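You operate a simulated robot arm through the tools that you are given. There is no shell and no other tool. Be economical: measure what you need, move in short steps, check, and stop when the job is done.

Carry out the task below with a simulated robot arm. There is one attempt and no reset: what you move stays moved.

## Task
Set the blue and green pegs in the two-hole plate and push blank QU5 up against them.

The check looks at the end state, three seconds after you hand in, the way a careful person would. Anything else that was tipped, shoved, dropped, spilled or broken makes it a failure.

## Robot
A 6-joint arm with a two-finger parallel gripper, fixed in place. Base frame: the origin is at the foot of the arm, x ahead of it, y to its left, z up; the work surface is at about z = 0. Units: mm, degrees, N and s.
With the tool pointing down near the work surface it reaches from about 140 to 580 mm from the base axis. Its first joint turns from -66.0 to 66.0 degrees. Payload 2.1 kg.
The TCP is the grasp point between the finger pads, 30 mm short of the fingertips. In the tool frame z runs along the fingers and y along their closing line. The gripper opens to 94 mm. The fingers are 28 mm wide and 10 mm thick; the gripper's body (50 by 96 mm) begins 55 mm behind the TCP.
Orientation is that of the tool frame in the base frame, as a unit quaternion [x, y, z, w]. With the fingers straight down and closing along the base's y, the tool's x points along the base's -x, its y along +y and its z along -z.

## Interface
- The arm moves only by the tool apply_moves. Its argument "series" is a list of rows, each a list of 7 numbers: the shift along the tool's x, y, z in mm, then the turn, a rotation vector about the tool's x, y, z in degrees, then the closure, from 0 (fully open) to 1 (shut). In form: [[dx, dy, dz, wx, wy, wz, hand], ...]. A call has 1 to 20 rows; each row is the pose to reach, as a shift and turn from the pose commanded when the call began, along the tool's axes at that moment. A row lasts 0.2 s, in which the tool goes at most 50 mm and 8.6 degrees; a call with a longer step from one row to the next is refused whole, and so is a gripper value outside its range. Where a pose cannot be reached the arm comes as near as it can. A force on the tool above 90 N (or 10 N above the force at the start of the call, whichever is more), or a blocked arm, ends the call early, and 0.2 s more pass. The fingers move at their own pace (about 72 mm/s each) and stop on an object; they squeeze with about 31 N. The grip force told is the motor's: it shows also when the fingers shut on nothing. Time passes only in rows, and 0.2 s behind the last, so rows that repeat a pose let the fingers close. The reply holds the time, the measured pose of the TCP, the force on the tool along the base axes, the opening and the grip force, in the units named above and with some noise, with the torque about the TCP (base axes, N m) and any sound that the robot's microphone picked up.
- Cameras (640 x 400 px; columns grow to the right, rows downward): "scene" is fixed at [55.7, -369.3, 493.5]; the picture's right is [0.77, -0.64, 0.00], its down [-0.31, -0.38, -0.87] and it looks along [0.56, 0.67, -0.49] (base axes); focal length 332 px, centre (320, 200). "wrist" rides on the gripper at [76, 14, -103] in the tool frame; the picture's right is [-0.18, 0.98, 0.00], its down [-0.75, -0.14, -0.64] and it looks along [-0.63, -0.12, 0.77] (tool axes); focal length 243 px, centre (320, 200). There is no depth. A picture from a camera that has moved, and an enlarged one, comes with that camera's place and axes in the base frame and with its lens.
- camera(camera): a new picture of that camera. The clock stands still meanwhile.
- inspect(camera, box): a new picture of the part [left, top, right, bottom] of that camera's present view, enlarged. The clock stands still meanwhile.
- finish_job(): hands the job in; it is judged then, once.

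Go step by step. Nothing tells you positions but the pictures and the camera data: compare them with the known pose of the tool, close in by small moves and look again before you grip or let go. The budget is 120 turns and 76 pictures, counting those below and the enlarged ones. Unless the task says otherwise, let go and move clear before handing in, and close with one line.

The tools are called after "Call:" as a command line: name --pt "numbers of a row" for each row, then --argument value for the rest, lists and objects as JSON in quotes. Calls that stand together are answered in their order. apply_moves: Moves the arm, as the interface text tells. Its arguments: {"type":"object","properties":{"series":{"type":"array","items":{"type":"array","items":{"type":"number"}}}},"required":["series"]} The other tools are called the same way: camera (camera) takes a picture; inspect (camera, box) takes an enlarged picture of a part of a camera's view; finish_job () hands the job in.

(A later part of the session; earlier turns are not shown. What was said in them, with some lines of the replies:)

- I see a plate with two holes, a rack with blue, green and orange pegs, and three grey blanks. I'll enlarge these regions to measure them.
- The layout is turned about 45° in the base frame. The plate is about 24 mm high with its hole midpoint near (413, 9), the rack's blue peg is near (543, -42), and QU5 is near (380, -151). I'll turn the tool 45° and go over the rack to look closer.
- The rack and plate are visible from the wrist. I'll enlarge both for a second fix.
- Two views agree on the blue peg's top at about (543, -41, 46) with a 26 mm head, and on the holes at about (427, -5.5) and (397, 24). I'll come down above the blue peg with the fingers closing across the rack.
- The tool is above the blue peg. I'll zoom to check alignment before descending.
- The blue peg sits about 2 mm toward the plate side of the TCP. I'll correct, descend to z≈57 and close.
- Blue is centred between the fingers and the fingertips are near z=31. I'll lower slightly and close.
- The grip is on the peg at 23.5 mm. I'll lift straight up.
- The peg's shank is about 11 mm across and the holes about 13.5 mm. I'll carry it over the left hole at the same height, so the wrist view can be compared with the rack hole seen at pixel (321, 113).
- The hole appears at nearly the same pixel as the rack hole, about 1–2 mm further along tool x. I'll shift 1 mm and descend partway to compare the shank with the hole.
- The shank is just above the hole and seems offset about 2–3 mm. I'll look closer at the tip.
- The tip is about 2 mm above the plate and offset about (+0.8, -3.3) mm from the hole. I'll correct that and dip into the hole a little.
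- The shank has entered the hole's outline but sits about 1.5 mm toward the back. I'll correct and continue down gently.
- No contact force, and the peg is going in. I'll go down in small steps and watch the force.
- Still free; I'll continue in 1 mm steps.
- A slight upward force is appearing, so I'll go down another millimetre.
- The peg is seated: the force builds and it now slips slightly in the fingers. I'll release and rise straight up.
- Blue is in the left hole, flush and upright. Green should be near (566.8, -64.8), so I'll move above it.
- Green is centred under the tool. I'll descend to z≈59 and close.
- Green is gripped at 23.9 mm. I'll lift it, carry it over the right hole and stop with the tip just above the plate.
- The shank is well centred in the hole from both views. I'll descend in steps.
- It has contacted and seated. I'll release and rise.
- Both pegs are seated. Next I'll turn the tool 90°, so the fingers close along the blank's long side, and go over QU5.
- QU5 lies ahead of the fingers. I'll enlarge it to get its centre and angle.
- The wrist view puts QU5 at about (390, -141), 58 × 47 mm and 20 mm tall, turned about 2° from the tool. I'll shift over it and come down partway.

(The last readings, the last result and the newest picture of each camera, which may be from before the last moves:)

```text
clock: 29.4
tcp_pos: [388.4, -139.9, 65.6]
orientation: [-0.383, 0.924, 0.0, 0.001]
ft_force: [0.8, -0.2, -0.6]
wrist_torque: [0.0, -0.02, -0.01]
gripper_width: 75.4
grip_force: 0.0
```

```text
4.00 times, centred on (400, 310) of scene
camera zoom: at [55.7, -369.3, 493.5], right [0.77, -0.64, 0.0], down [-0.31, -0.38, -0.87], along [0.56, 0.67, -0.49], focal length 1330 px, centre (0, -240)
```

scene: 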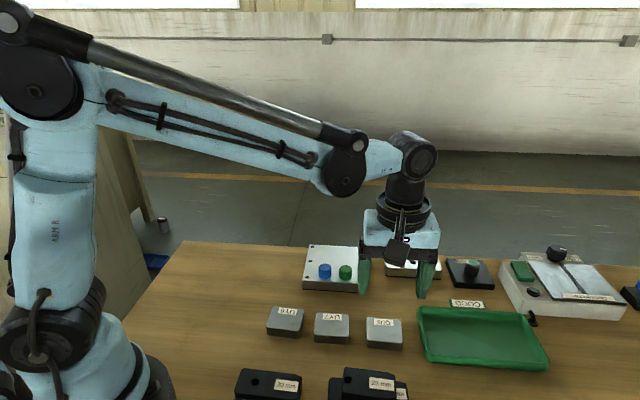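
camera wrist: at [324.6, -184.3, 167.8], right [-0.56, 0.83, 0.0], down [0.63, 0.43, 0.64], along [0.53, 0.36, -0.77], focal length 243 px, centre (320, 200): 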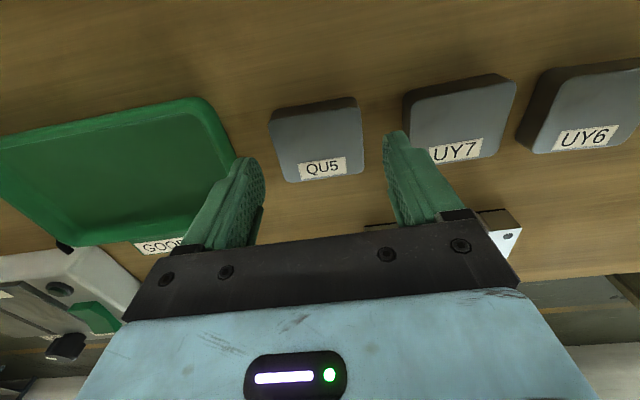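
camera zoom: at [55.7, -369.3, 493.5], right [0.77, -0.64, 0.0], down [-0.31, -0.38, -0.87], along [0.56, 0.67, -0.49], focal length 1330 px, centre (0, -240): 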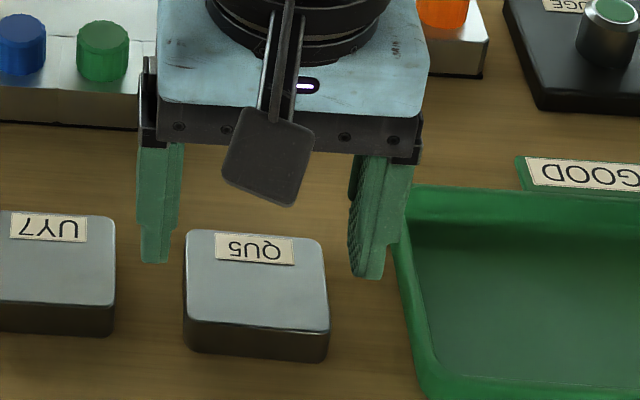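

The fingers straddle QU5 with clear gaps to the tray and UY7. I'll shift 1.5 mm, go down and close.

Call:
apply_moves --pt "1.5 0 10 0 0 0 0.24" --pt "1.5 0 20 0 0 0 0.24" --pt "1.5 0 28 0 0 0 0.24" --pt "1.5 0 31 0 0 0 0.24" --pt "1.5 0 31 0 0 0 0.24" --pt "1.5 0 31 0 0 0 0.4" --pt "1.5 0 31 0 0 0 0.5" --pt "1.5 0 31 0 0 0 0.5"

Call:
inspect --camera "scene" --box '[320, 260, 480, 360]'

```text
clock: 31.2
tcp_pos: [389.0, -142.1, 35.7]
orientation: [-0.383, 0.924, -0.001, -0.001]
ft_force: [0.1, -0.7, 0.6]
wrist_torque: [-0.03, -0.06, -0.02]
gripper_width: 59.8
grip_force: 31.4
```

```text
4.00 times, centred on (400, 310) of scene
camera zoom: at [55.7, -369.3, 493.5], right [0.77, -0.64, 0.0], down [-0.31, -0.38, -0.87], along [0.56, 0.67, -0.49], focal length 1330 px, centre (0, -240)
```

zoom: 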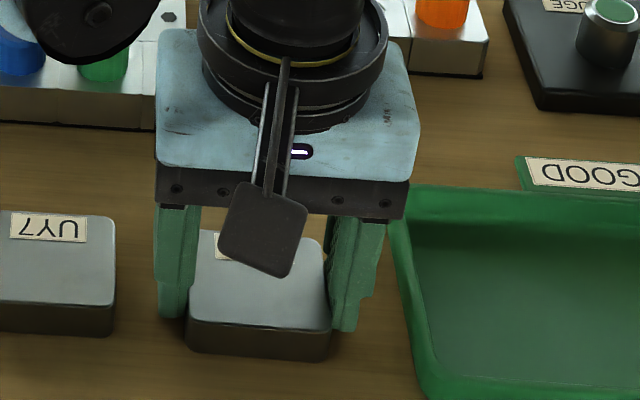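

QU5 is gripped at 59.8 mm. I'll lift it and carry it above the plate's rear area, about 12 mm behind the pegs.

Call:
apply_moves --pt "0 0 -8 0 0 0 0.55" --pt "0 0 -25 0 0 0 0.55" --pt "0 0 -50 0 0 0 0.55" --pt "0 0 -75 0 0 0 0.55" --pt "0 0 -90 0 0 0 0.55" --pt "-25 14 -90 0 0 0 0.55" --pt "-60 33 -90 0 0 0 0.55" --pt "-95 52 -90 0 0 0 0.55" --pt "-130 71 -90 0 0 0 0.55" --pt "-155 85 -90 0 0 0 0.55" --pt "-170.9 93.8 -90 0 0 0 0.55" --pt "-170.9 93.8 -90 0 0 0 0.55"

Call:
inspect --camera "scene" --box '[250, 190, 410, 290]'

Call:
camera --camera "wrist"

```text
clock: 33.8
tcp_pos: [442.3, 42.8, 123.6]
orientation: [-0.382, 0.924, -0.001, 0.0]
ft_force: [-0.8, -0.1, -5.1]
wrist_torque: [-0.05, 0.03, 0.01]
gripper_width: 59.8
grip_force: 31.0
```

```text
4.00 times, centred on (330, 240) of scene
camera zoom: at [55.7, -369.3, 493.5], right [0.77, -0.64, 0.0], down [-0.31, -0.38, -0.87], along [0.56, 0.67, -0.49], focal length 1330 px, centre (280, 40)
```

zoom: 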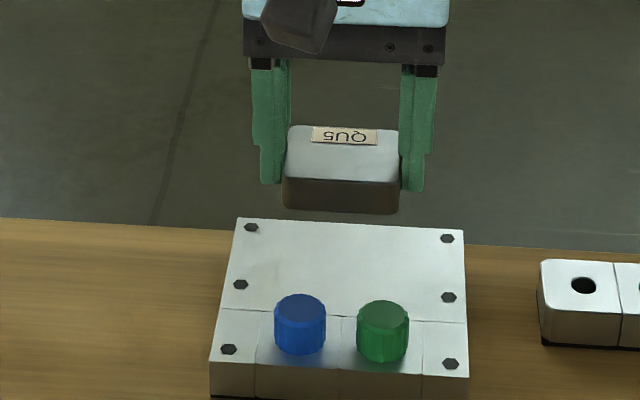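

```text
29 pictures are left
camera wrist: at [378.0, 0.2, 225.6], right [-0.56, 0.83, 0.0], down [0.63, 0.43, 0.64], along [0.53, 0.36, -0.77], focal length 243 px, centre (320, 200)
```

wrist: 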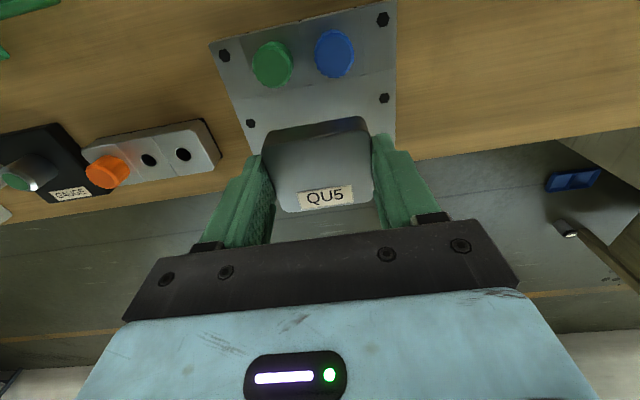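

The blank is level behind the pegs. I'll lower it to about 4 mm above the plate and check the gap.

Call:
apply_moves --pt "0 0 20 0 0 0 0.55" --pt "0 0 38 0 0 0 0.55" --pt "0 0 50 0 0 0 0.55" --pt "0 0 58 0 0 0 0.55" --pt "0 0 62 0 0 0 0.55" --pt "0 0 62 0 0 0 0.55"

Call:
inspect --camera "scene" --box '[290, 220, 386, 280]'

Call:
inspect --camera "wrist" --box '[220, 60, 420, 185]'

```text
clock: 35.2
tcp_pos: [442.6, 44.6, 61.3]
orientation: [-0.383, 0.924, 0.0, 0.001]
ft_force: [-0.1, -1.1, -4.6]
wrist_torque: [-0.04, 0.02, 0.04]
gripper_width: 59.9
grip_force: 31.1
```

```text
6.67 times, centred on (338, 250) of scene
camera zoom: at [55.7, -369.3, 493.5], right [0.77, -0.64, 0.0], down [-0.31, -0.38, -0.87], along [0.56, 0.67, -0.49], focal length 2216 px, centre (200, -133)
```

zoom: 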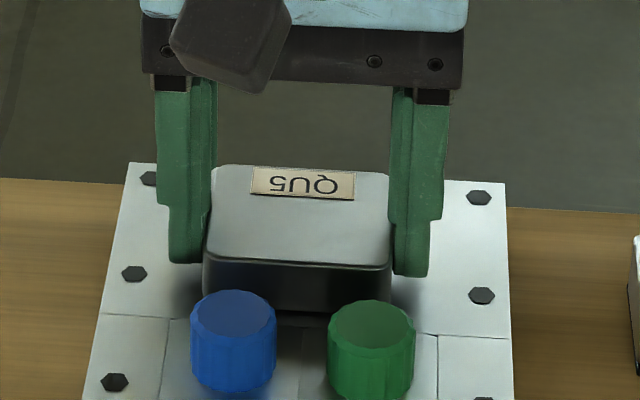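

```text
3.20 times, centred on (320, 122) of wrist
camera zoom: at [378.7, 0.9, 163.5], right [-0.56, 0.83, 0.0], down [0.63, 0.43, 0.64], along [0.53, 0.36, -0.77], focal length 776 px, centre (320, 448)
```

zoom: 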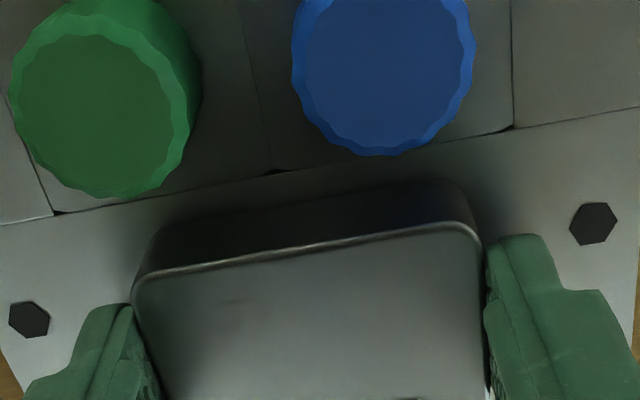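

The blank is behind and centred on the pegs with clearance. I'll lower it in small steps to touch the plate.

Call:
apply_moves --pt "0 0 1 0 0 0 0.55" --pt "0 0 2 0 0 0 0.55" --pt "0 0 2.5 0 0 0 0.55"

Call:
apply_moves --pt "0 0 0.5 0 0 0 0.55" --pt "0 0 1 0 0 0 0.55"

```text
clock: 36.0
tcp_pos: [444.4, 45.3, 60.0]
orientation: [-0.382, 0.924, -0.001, 0.001]
ft_force: [1.4, -1.4, 24.3]
wrist_torque: [-0.03, 0.05, -0.13]
gripper_width: 59.9
grip_force: 30.5
```

```text
clock: 36.6
tcp_pos: [443.5, 45.5, 58.7]
orientation: [-0.383, 0.924, -0.001, 0.001]
ft_force: [2.7, -1.3, 23.1]
wrist_torque: [-0.01, -0.03, -0.07]
gripper_width: 59.9
grip_force: 31.0
```

It is down on the plate. I'll loosen the fingers, rise 1 mm and regrip, so it can slide without being pressed down.

Call:
apply_moves --pt "0 0 0 0 0 0 0.3" --pt "0 0 0 0 0 0 0.3" --pt "0 0 -1.5 0 0 0 0.3" --pt "0 0 -1.5 0 0 0 0.3" --pt "0 0 -1.5 0 0 0 0.5" --pt "0 0 -1.5 0 0 0 0.5" --pt "0 0 -1.5 0 0 0 0.5"

Call:
apply_moves --pt "2 0 -1.5 0 0 0 0.5" --pt "4 0 -1.5 0 0 0 0.5" --pt "6 0 -1.5 0 0 0 0.5"

Call:
inspect --camera "wrist" --box '[220, 60, 420, 185]'

```text
clock: 38.2
tcp_pos: [443.2, 44.9, 59.5]
orientation: [-0.383, 0.924, -0.001, 0.001]
ft_force: [0.8, -0.9, 0.7]
wrist_torque: [-0.06, -0.04, 0.0]
gripper_width: 59.8
grip_force: 31.0
```

```text
clock: 39.0
tcp_pos: [439.3, 40.2, 60.7]
orientation: [-0.382, 0.924, -0.002, 0.0]
ft_force: [-0.4, -0.2, -0.1]
wrist_torque: [0.0, 0.01, 0.03]
gripper_width: 59.7
grip_force: 31.1
```

```text
3.20 times, centred on (320, 122) of wrist
camera zoom: at [374.7, -3.0, 162.7], right [-0.56, 0.83, 0.0], down [0.63, 0.43, 0.64], along [0.53, 0.36, -0.77], focal length 776 px, centre (320, 448)
```

zoom: 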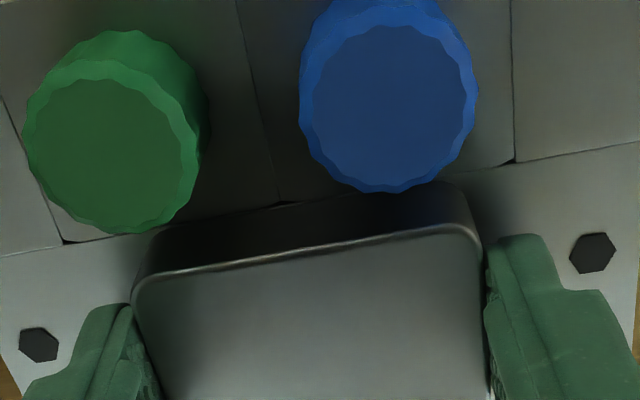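

I sent an extra 1.5 mm of rise, so I'll take that back and keep sliding toward the pegs in small steps.

Call:
apply_moves --pt "0 0 1.2 0 0 0 0.5" --pt "1.5 0 1.2 0 0 0 0.5" --pt "3 0 1.2 0 0 0 0.5"

Call:
inspect --camera "wrist" --box '[220, 60, 420, 185]'

Call:
inspect --camera "scene" --box '[300, 235, 380, 285]'

```text
clock: 39.8
tcp_pos: [437.3, 38.9, 60.1]
orientation: [-0.382, 0.924, -0.001, 0.001]
ft_force: [0.8, 1.2, 0.5]
wrist_torque: [-0.04, -0.01, 0.02]
gripper_width: 59.7
grip_force: 31.1
```

```text
3.20 times, centred on (320, 122) of wrist
camera zoom: at [372.4, -5.2, 161.9], right [-0.56, 0.83, 0.0], down [0.63, 0.43, 0.64], along [0.53, 0.36, -0.77], focal length 776 px, centre (320, 448)
```

zoom: 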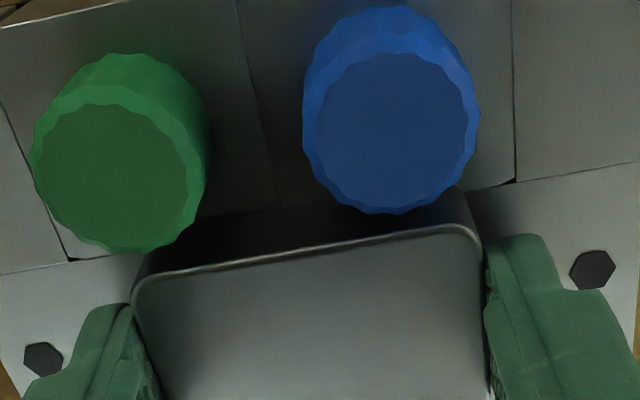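

```text
8.00 times, centred on (340, 260) of scene
camera zoom: at [55.7, -369.3, 493.5], right [0.77, -0.64, 0.0], down [-0.31, -0.38, -0.87], along [0.56, 0.67, -0.49], focal length 2659 px, centre (160, -280)
```

zoom: 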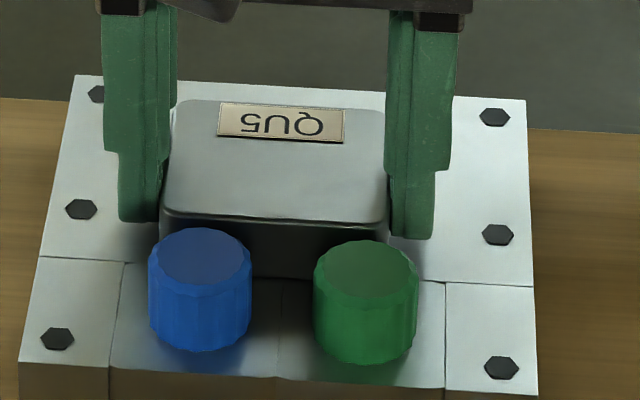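

About 2–3 mm of gap remains. I'll push on in 1 mm steps until force appears.

Call:
apply_moves --pt "0.7 0 0 0 0 0 0.5" --pt "1.4 0 0 0 0 0 0.5" --pt "2 0 0 0 0 0 0.5"

Call:
apply_moves --pt "0.5 0 0 0 0 0 0.5" --pt "1 0 0 0 0 0 0.5"

```text
clock: 40.6
tcp_pos: [435.4, 37.7, 58.0]
orientation: [-0.383, 0.924, -0.001, 0.001]
ft_force: [2.5, 1.1, 4.0]
wrist_torque: [-0.05, 0.06, 0.01]
gripper_width: 59.7
grip_force: 31.3
```

```text
clock: 41.2
tcp_pos: [435.0, 35.9, 60.5]
orientation: [-0.383, 0.924, 0.0, 0.001]
ft_force: [1.9, 2.9, 7.6]
wrist_torque: [-0.07, 0.16, -0.04]
gripper_width: 59.6
grip_force: 30.9
```

A small resisting force along the push has appeared. I'll take one more small step and look.

Call:
apply_moves --pt "0.5 0 -0.3 0 0 0 0.5" --pt "1 0 -0.3 0 0 0 0.5"

Call:
inspect --camera "wrist" --box '[220, 60, 420, 185]'

```text
clock: 41.8
tcp_pos: [434.4, 35.5, 60.2]
orientation: [-0.382, 0.924, -0.001, 0.001]
ft_force: [-0.5, 0.0, 0.3]
wrist_torque: [-0.02, 0.03, 0.02]
gripper_width: 59.5
grip_force: 30.8
```

```text
3.20 times, centred on (320, 122) of wrist
camera zoom: at [369.6, -8.3, 162.5], right [-0.56, 0.83, 0.0], down [0.63, 0.43, 0.64], along [0.53, 0.36, -0.77], focal length 776 px, centre (320, 448)
```

zoom: 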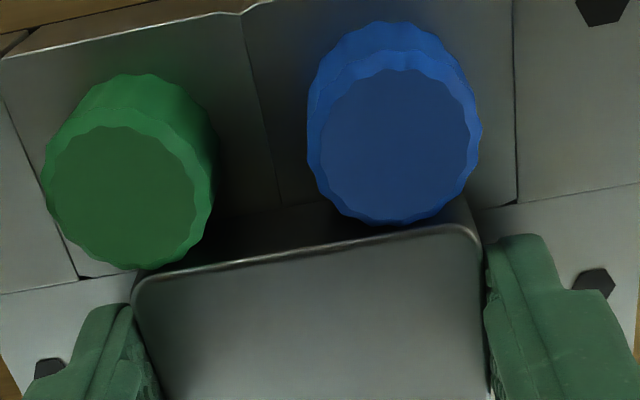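

The remaining gap looks like about 2 mm, equal at both pegs. I'll continue.

Call:
apply_moves --pt "0.5 0 0 0 0 0 0.5" --pt "1 0 0 0 0 0 0.5"

Call:
apply_moves --pt "0.5 0 0 0 0 0 0.5" --pt "1 0 0 0 0 0 0.5"

Call:
inspect --camera "wrist" --box '[220, 60, 420, 185]'

```text
clock: 42.4
tcp_pos: [433.8, 35.2, 60.8]
orientation: [-0.383, 0.924, -0.001, 0.001]
ft_force: [1.7, 0.5, 0.1]
wrist_torque: [0.01, -0.02, 0.04]
gripper_width: 59.8
grip_force: 30.7
```

```text
clock: 43.0
tcp_pos: [432.8, 34.9, 59.9]
orientation: [-0.383, 0.924, 0.0, 0.001]
ft_force: [5.6, 5.3, -0.7]
wrist_torque: [0.16, -0.16, 0.0]
gripper_width: 59.6
grip_force: 30.5
```

```text
3.20 times, centred on (320, 122) of wrist
camera zoom: at [368.3, -8.9, 162.4], right [-0.56, 0.83, 0.0], down [0.63, 0.43, 0.64], along [0.53, 0.36, -0.76], focal length 776 px, centre (320, 448)
```

zoom: 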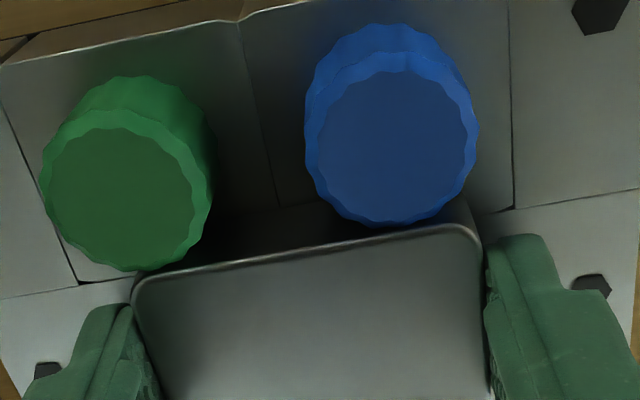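

Contact: about 7.7 N straight along the push. I'll press slightly further so both pegs take it up.

Call:
apply_moves --pt "0.4 0 0 0 0 0 0.5" --pt "0.8 0 0 0 0 0 0.5"

Call:
apply_moves --pt "0.4 0 0 0 0 0 0.5" --pt "0.8 0 0 0 0 0 0.5"

Call:
inspect --camera "wrist" --box '[220, 60, 420, 185]'

Call:
inspect --camera "scene" --box '[300, 235, 380, 285]'

```text
clock: 43.6
tcp_pos: [432.1, 34.7, 60.4]
orientation: [-0.383, 0.924, 0.0, 0.002]
ft_force: [12.2, 12.4, -0.1]
wrist_torque: [0.45, -0.36, 0.03]
gripper_width: 59.6
grip_force: 31.1
```

```text
clock: 44.2
tcp_pos: [432.6, 34.7, 60.5]
orientation: [-0.383, 0.924, 0.0, 0.003]
ft_force: [15.8, 18.5, 0.5]
wrist_torque: [0.53, -0.31, -0.04]
gripper_width: 59.7
grip_force: 31.2
```

```text
3.20 times, centred on (320, 122) of wrist
camera zoom: at [367.3, -9.6, 162.3], right [-0.56, 0.83, 0.0], down [0.63, 0.43, 0.65], along [0.53, 0.36, -0.76], focal length 776 px, centre (320, 448)
```

zoom: 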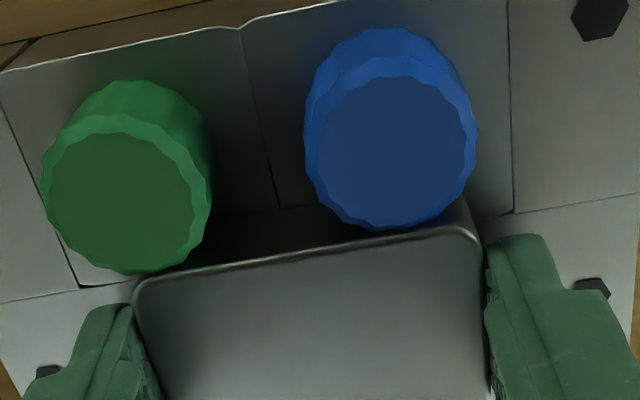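

```text
8.00 times, centred on (340, 260) of scene
camera zoom: at [55.7, -369.3, 493.5], right [0.77, -0.64, 0.0], down [-0.31, -0.38, -0.87], along [0.56, 0.67, -0.49], focal length 2659 px, centre (160, -280)
```

zoom: 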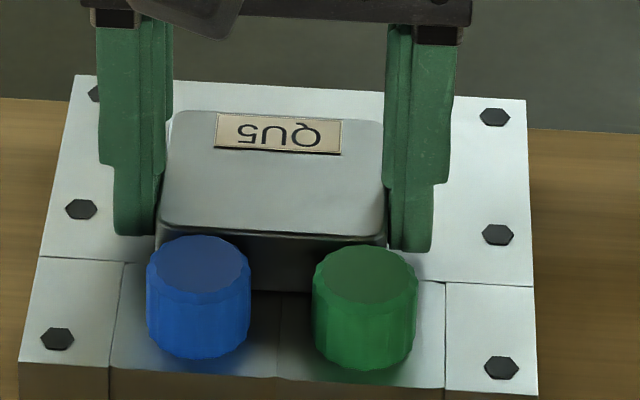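

Both pegs are pressed equally: 24 N along the push with no yaw torque. I'll open in place and rise.

Call:
apply_moves --pt "0 0 0 0 0 0 0.3" --pt "0 0 0 0 0 0 0.22" --pt "0 0 0 0 0 0 0.22" --pt "0 0 -15 0 0 0 0.22" --pt "0 0 -40 0 0 0 0.22" --pt "0 0 -70 0 0 0 0.22"

Call:
inspect --camera "wrist" --box '[220, 20, 420, 145]'

Call:
inspect --camera "scene" --box '[300, 235, 380, 285]'

```text
clock: 45.6
tcp_pos: [430.1, 33.2, 131.9]
orientation: [-0.382, 0.924, -0.001, 0.001]
ft_force: [0.8, -0.2, 0.9]
wrist_torque: [0.01, 0.01, -0.04]
gripper_width: 73.4
grip_force: 0.1
```

```text
3.20 times, centred on (320, 82) of wrist
camera zoom: at [365.9, -10.6, 233.0], right [-0.56, 0.83, 0.0], down [0.63, 0.43, 0.64], along [0.53, 0.36, -0.77], focal length 776 px, centre (320, 576)
```

zoom: 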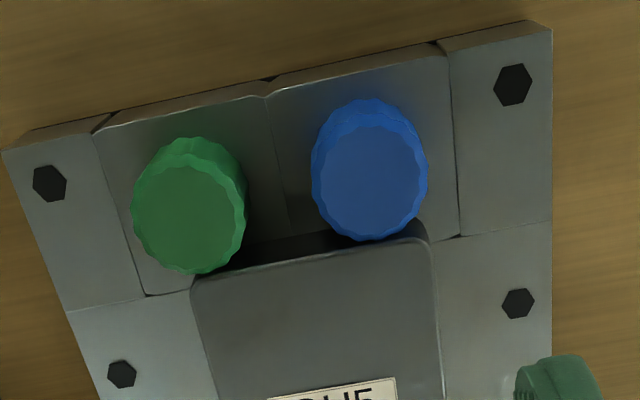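

```text
8.00 times, centred on (340, 260) of scene
camera zoom: at [55.7, -369.3, 493.5], right [0.77, -0.64, 0.0], down [-0.31, -0.38, -0.87], along [0.56, 0.67, -0.49], focal length 2659 px, centre (160, -280)
```

zoom: 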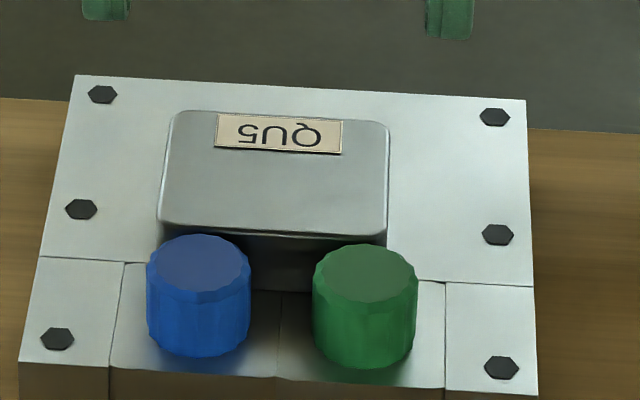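

It looks in contact with both. I'll move so the camera looks nearly straight down at the contact line, to confirm no gap.

Call:
apply_moves --pt "-25 0 0 0 0 0 0.2" --pt "-50 0 0 0 0 0 0.2" --pt "-58 0 0 0 0 0 0.2"

Call:
inspect --camera "wrist" --box '[240, 0, 368, 80]'

```text
clock: 46.4
tcp_pos: [472.4, 74.7, 130.0]
orientation: [-0.382, 0.924, -0.001, 0.0]
ft_force: [0.0, -0.1, -0.2]
wrist_torque: [0.02, 0.02, 0.02]
gripper_width: 75.0
grip_force: 0.1
```

```text
5.00 times, centred on (304, 40) of wrist
camera zoom: at [407.8, 32.0, 231.8], right [-0.56, 0.83, 0.0], down [0.63, 0.43, 0.64], along [0.53, 0.36, -0.77], focal length 1213 px, centre (400, 1000)
```

zoom: 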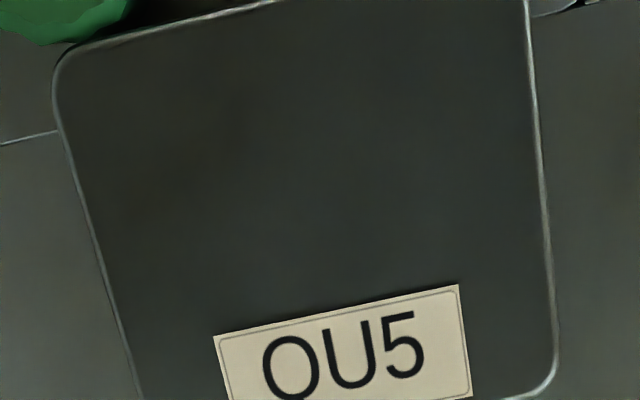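

Slightly too far; I'll step back 18 mm and look again.

Call:
apply_moves --pt "18 0 0 0 0 0 0.2" --pt "18 0 0 0 0 0 0.2"

Call:
inspect --camera "wrist" --box '[230, 0, 358, 80]'

```text
clock: 47.0
tcp_pos: [459.3, 63.0, 131.0]
orientation: [-0.382, 0.924, 0.0, 0.0]
ft_force: [0.2, 0.7, 0.4]
wrist_torque: [-0.02, 0.02, -0.01]
gripper_width: 75.0
grip_force: 0.2
```

```text
5.00 times, centred on (294, 40) of wrist
camera zoom: at [394.8, 19.0, 232.8], right [-0.56, 0.83, 0.0], down [0.63, 0.43, 0.64], along [0.53, 0.36, -0.77], focal length 1213 px, centre (450, 1000)
```

zoom: 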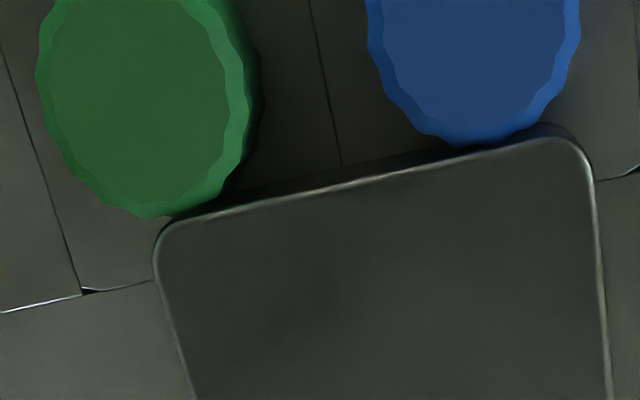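

The blank sits about 5 mm too far toward the blue side, so green only meets it near its rounded corner. I'll regrip, back off, shift 5 mm and press again.

Call:
apply_moves --pt "20 0 0 0 0 0 0.2" --pt "38 0 0 0 0 0 0.2" --pt "38 0 25 0 0 0 0.2" --pt "38 0 45 0 0 0 0.2" --pt "38 0 60 0 0 0 0.2" --pt "38 0 69.5 0 0 0 0.2" --pt "38 0 69.5 0 0 0 0.2" --pt "38 0 69.5 0 0 0 0.4" --pt "38 0 69.5 0 0 0 0.5" --pt "38 0 69.5 0 0 0 0.5"

Call:
apply_moves --pt "-1 0 -0.5 0 0 0 0.5" --pt "-3 0 -0.5 0 0 0 0.5" --pt "-4 -2 -0.5 0 0 0 0.5" --pt "-4 -5.2 -0.5 0 0 0 0.5" --pt "-4 -5.2 -0.5 0 0 0 0.5"

Call:
inspect --camera "wrist" --box '[220, 60, 420, 185]'

```text
clock: 49.2
tcp_pos: [433.1, 32.3, 61.2]
orientation: [-0.383, 0.924, 0.0, 0.001]
ft_force: [0.5, -0.2, -0.2]
wrist_torque: [0.02, 0.0, -0.01]
gripper_width: 59.5
grip_force: 31.2
```

```text
clock: 50.4
tcp_pos: [440.0, 33.8, 62.2]
orientation: [-0.383, 0.924, -0.001, 0.0]
ft_force: [-0.2, 0.1, 0.3]
wrist_torque: [-0.02, 0.02, 0.02]
gripper_width: 59.7
grip_force: 31.4
```

```text
3.20 times, centred on (320, 122) of wrist
camera zoom: at [375.8, -10.3, 164.2], right [-0.56, 0.83, 0.0], down [0.63, 0.43, 0.64], along [0.53, 0.36, -0.77], focal length 776 px, centre (320, 448)
```

zoom: 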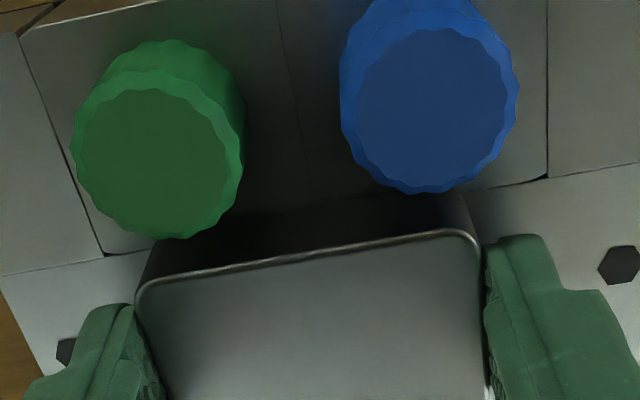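

The blank is now better centred on the pegs. I'll push forward 4 mm, then small steps.

Call:
apply_moves --pt "1.2 0 0 0 0 0 0.5" --pt "2.4 0 0 0 0 0 0.5" --pt "3.6 0 0 0 0 0 0.5" --pt "4.2 0 0 0 0 0 0.5"

Call:
apply_moves --pt "0.5 0 0 0 0 0 0.5" --pt "0.9 0 0 0 0 0 0.5"

```text
clock: 51.4
tcp_pos: [437.8, 29.2, 62.3]
orientation: [-0.382, 0.924, -0.001, 0.001]
ft_force: [0.7, 0.0, -0.3]
wrist_torque: [0.0, -0.02, -0.02]
gripper_width: 59.9
grip_force: 31.1
```

```text
clock: 52.0
tcp_pos: [436.4, 29.6, 62.3]
orientation: [-0.383, 0.924, -0.001, 0.001]
ft_force: [0.1, 0.2, 0.4]
wrist_torque: [-0.03, 0.02, -0.02]
gripper_width: 59.8
grip_force: 31.6
```

No contact yet, so I'll continue in small steps.

Call:
apply_moves --pt "0.5 0 0 0 0 0 0.5" --pt "1 0 0 0 0 0 0.5"

Call:
apply_moves --pt "0.5 0 0 0 0 0 0.5" --pt "0.8 0 0 0 0 0 0.5"

```text
clock: 52.6
tcp_pos: [435.5, 30.2, 62.3]
orientation: [-0.382, 0.924, 0.001, 0.003]
ft_force: [8.2, 8.6, 0.1]
wrist_torque: [0.21, -0.22, -0.06]
gripper_width: 59.7
grip_force: 31.5
```

```text
clock: 53.2
tcp_pos: [434.4, 29.9, 61.9]
orientation: [-0.382, 0.924, 0.0, 0.002]
ft_force: [15.5, 18.1, 0.6]
wrist_torque: [0.51, -0.37, -0.12]
gripper_width: 59.7
grip_force: 31.6
```

Contact again at about 24 N, nearly balanced. I'll open in place, rise and check from above.

Call:
apply_moves --pt "0 0 0 0 0 0 0.3" --pt "0 0 0 0 0 0 0.22" --pt "0 0 0 0 0 0 0.22" --pt "0 0 -15 0 0 0 0.22" --pt "0 0 -40 0 0 0 0.22" --pt "0 0 -70 0 0 0 0.22" --pt "-20 0 -70 0 0 0 0.22" --pt "-36 0 -70 0 0 0 0.22" --pt "-36 0 -70 0 0 0 0.22"

Call:
inspect --camera "wrist" --box '[240, 0, 368, 80]'

Call:
inspect --camera "scene" --box '[300, 235, 380, 285]'

```text
clock: 55.2
tcp_pos: [460.0, 53.9, 133.7]
orientation: [-0.383, 0.924, -0.001, 0.0]
ft_force: [0.2, -0.1, 0.1]
wrist_torque: [0.04, -0.04, 0.01]
gripper_width: 73.3
grip_force: 0.1
```

```text
5.00 times, centred on (304, 40) of wrist
camera zoom: at [394.9, 10.7, 234.8], right [-0.56, 0.83, 0.0], down [0.63, 0.43, 0.64], along [0.53, 0.36, -0.77], focal length 1213 px, centre (400, 1000)
```

zoom: 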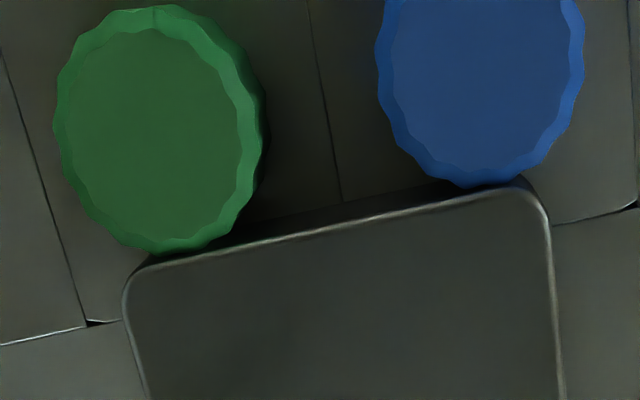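

```text
8.00 times, centred on (340, 260) of scene
camera zoom: at [55.7, -369.3, 493.5], right [0.77, -0.64, 0.0], down [-0.31, -0.38, -0.87], along [0.56, 0.67, -0.49], focal length 2659 px, centre (160, -280)
```

zoom: 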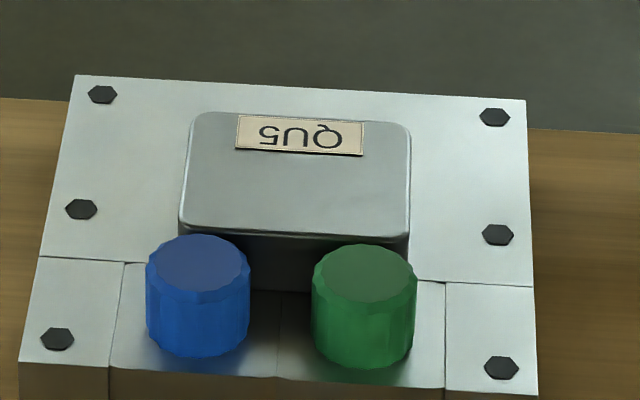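

QU5 now touches both pegs evenly, with both pegs upright. I'll move up and clear and take a last overall look.

Call:
apply_moves --pt "0 0 -40 0 0 0 0.1" --pt "20 0 -80 0 0 0 0" --pt "20 0 -100 0 0 0 0"

Call:
camera --camera "scene"

```text
clock: 56.0
tcp_pos: [446.7, 40.7, 231.0]
orientation: [-0.383, 0.924, 0.0, 0.0]
ft_force: [0.3, 1.2, -0.4]
wrist_torque: [0.0, -0.01, -0.02]
gripper_width: 94.1
grip_force: 0.0
```

```text
12 pictures are left
```

scene: 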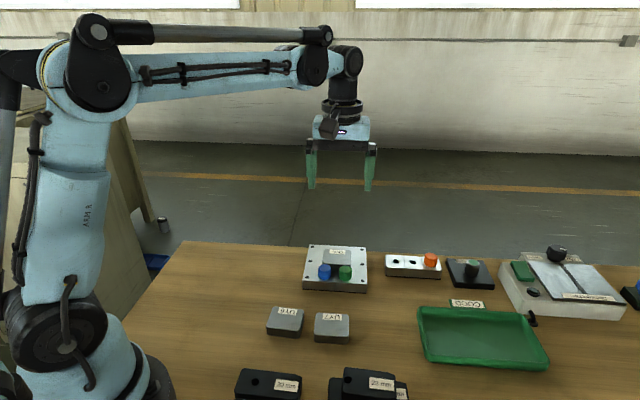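

The arm is clear, the other objects look undisturbed in the last picture, and the pegs and blank are in place. I'm handing in.

Call:
finish_job

```text
The job is handed in.
```

The blue and green pegs are seated in the two-hole plate, and QU5 lies on the plate pushed up against both of them.
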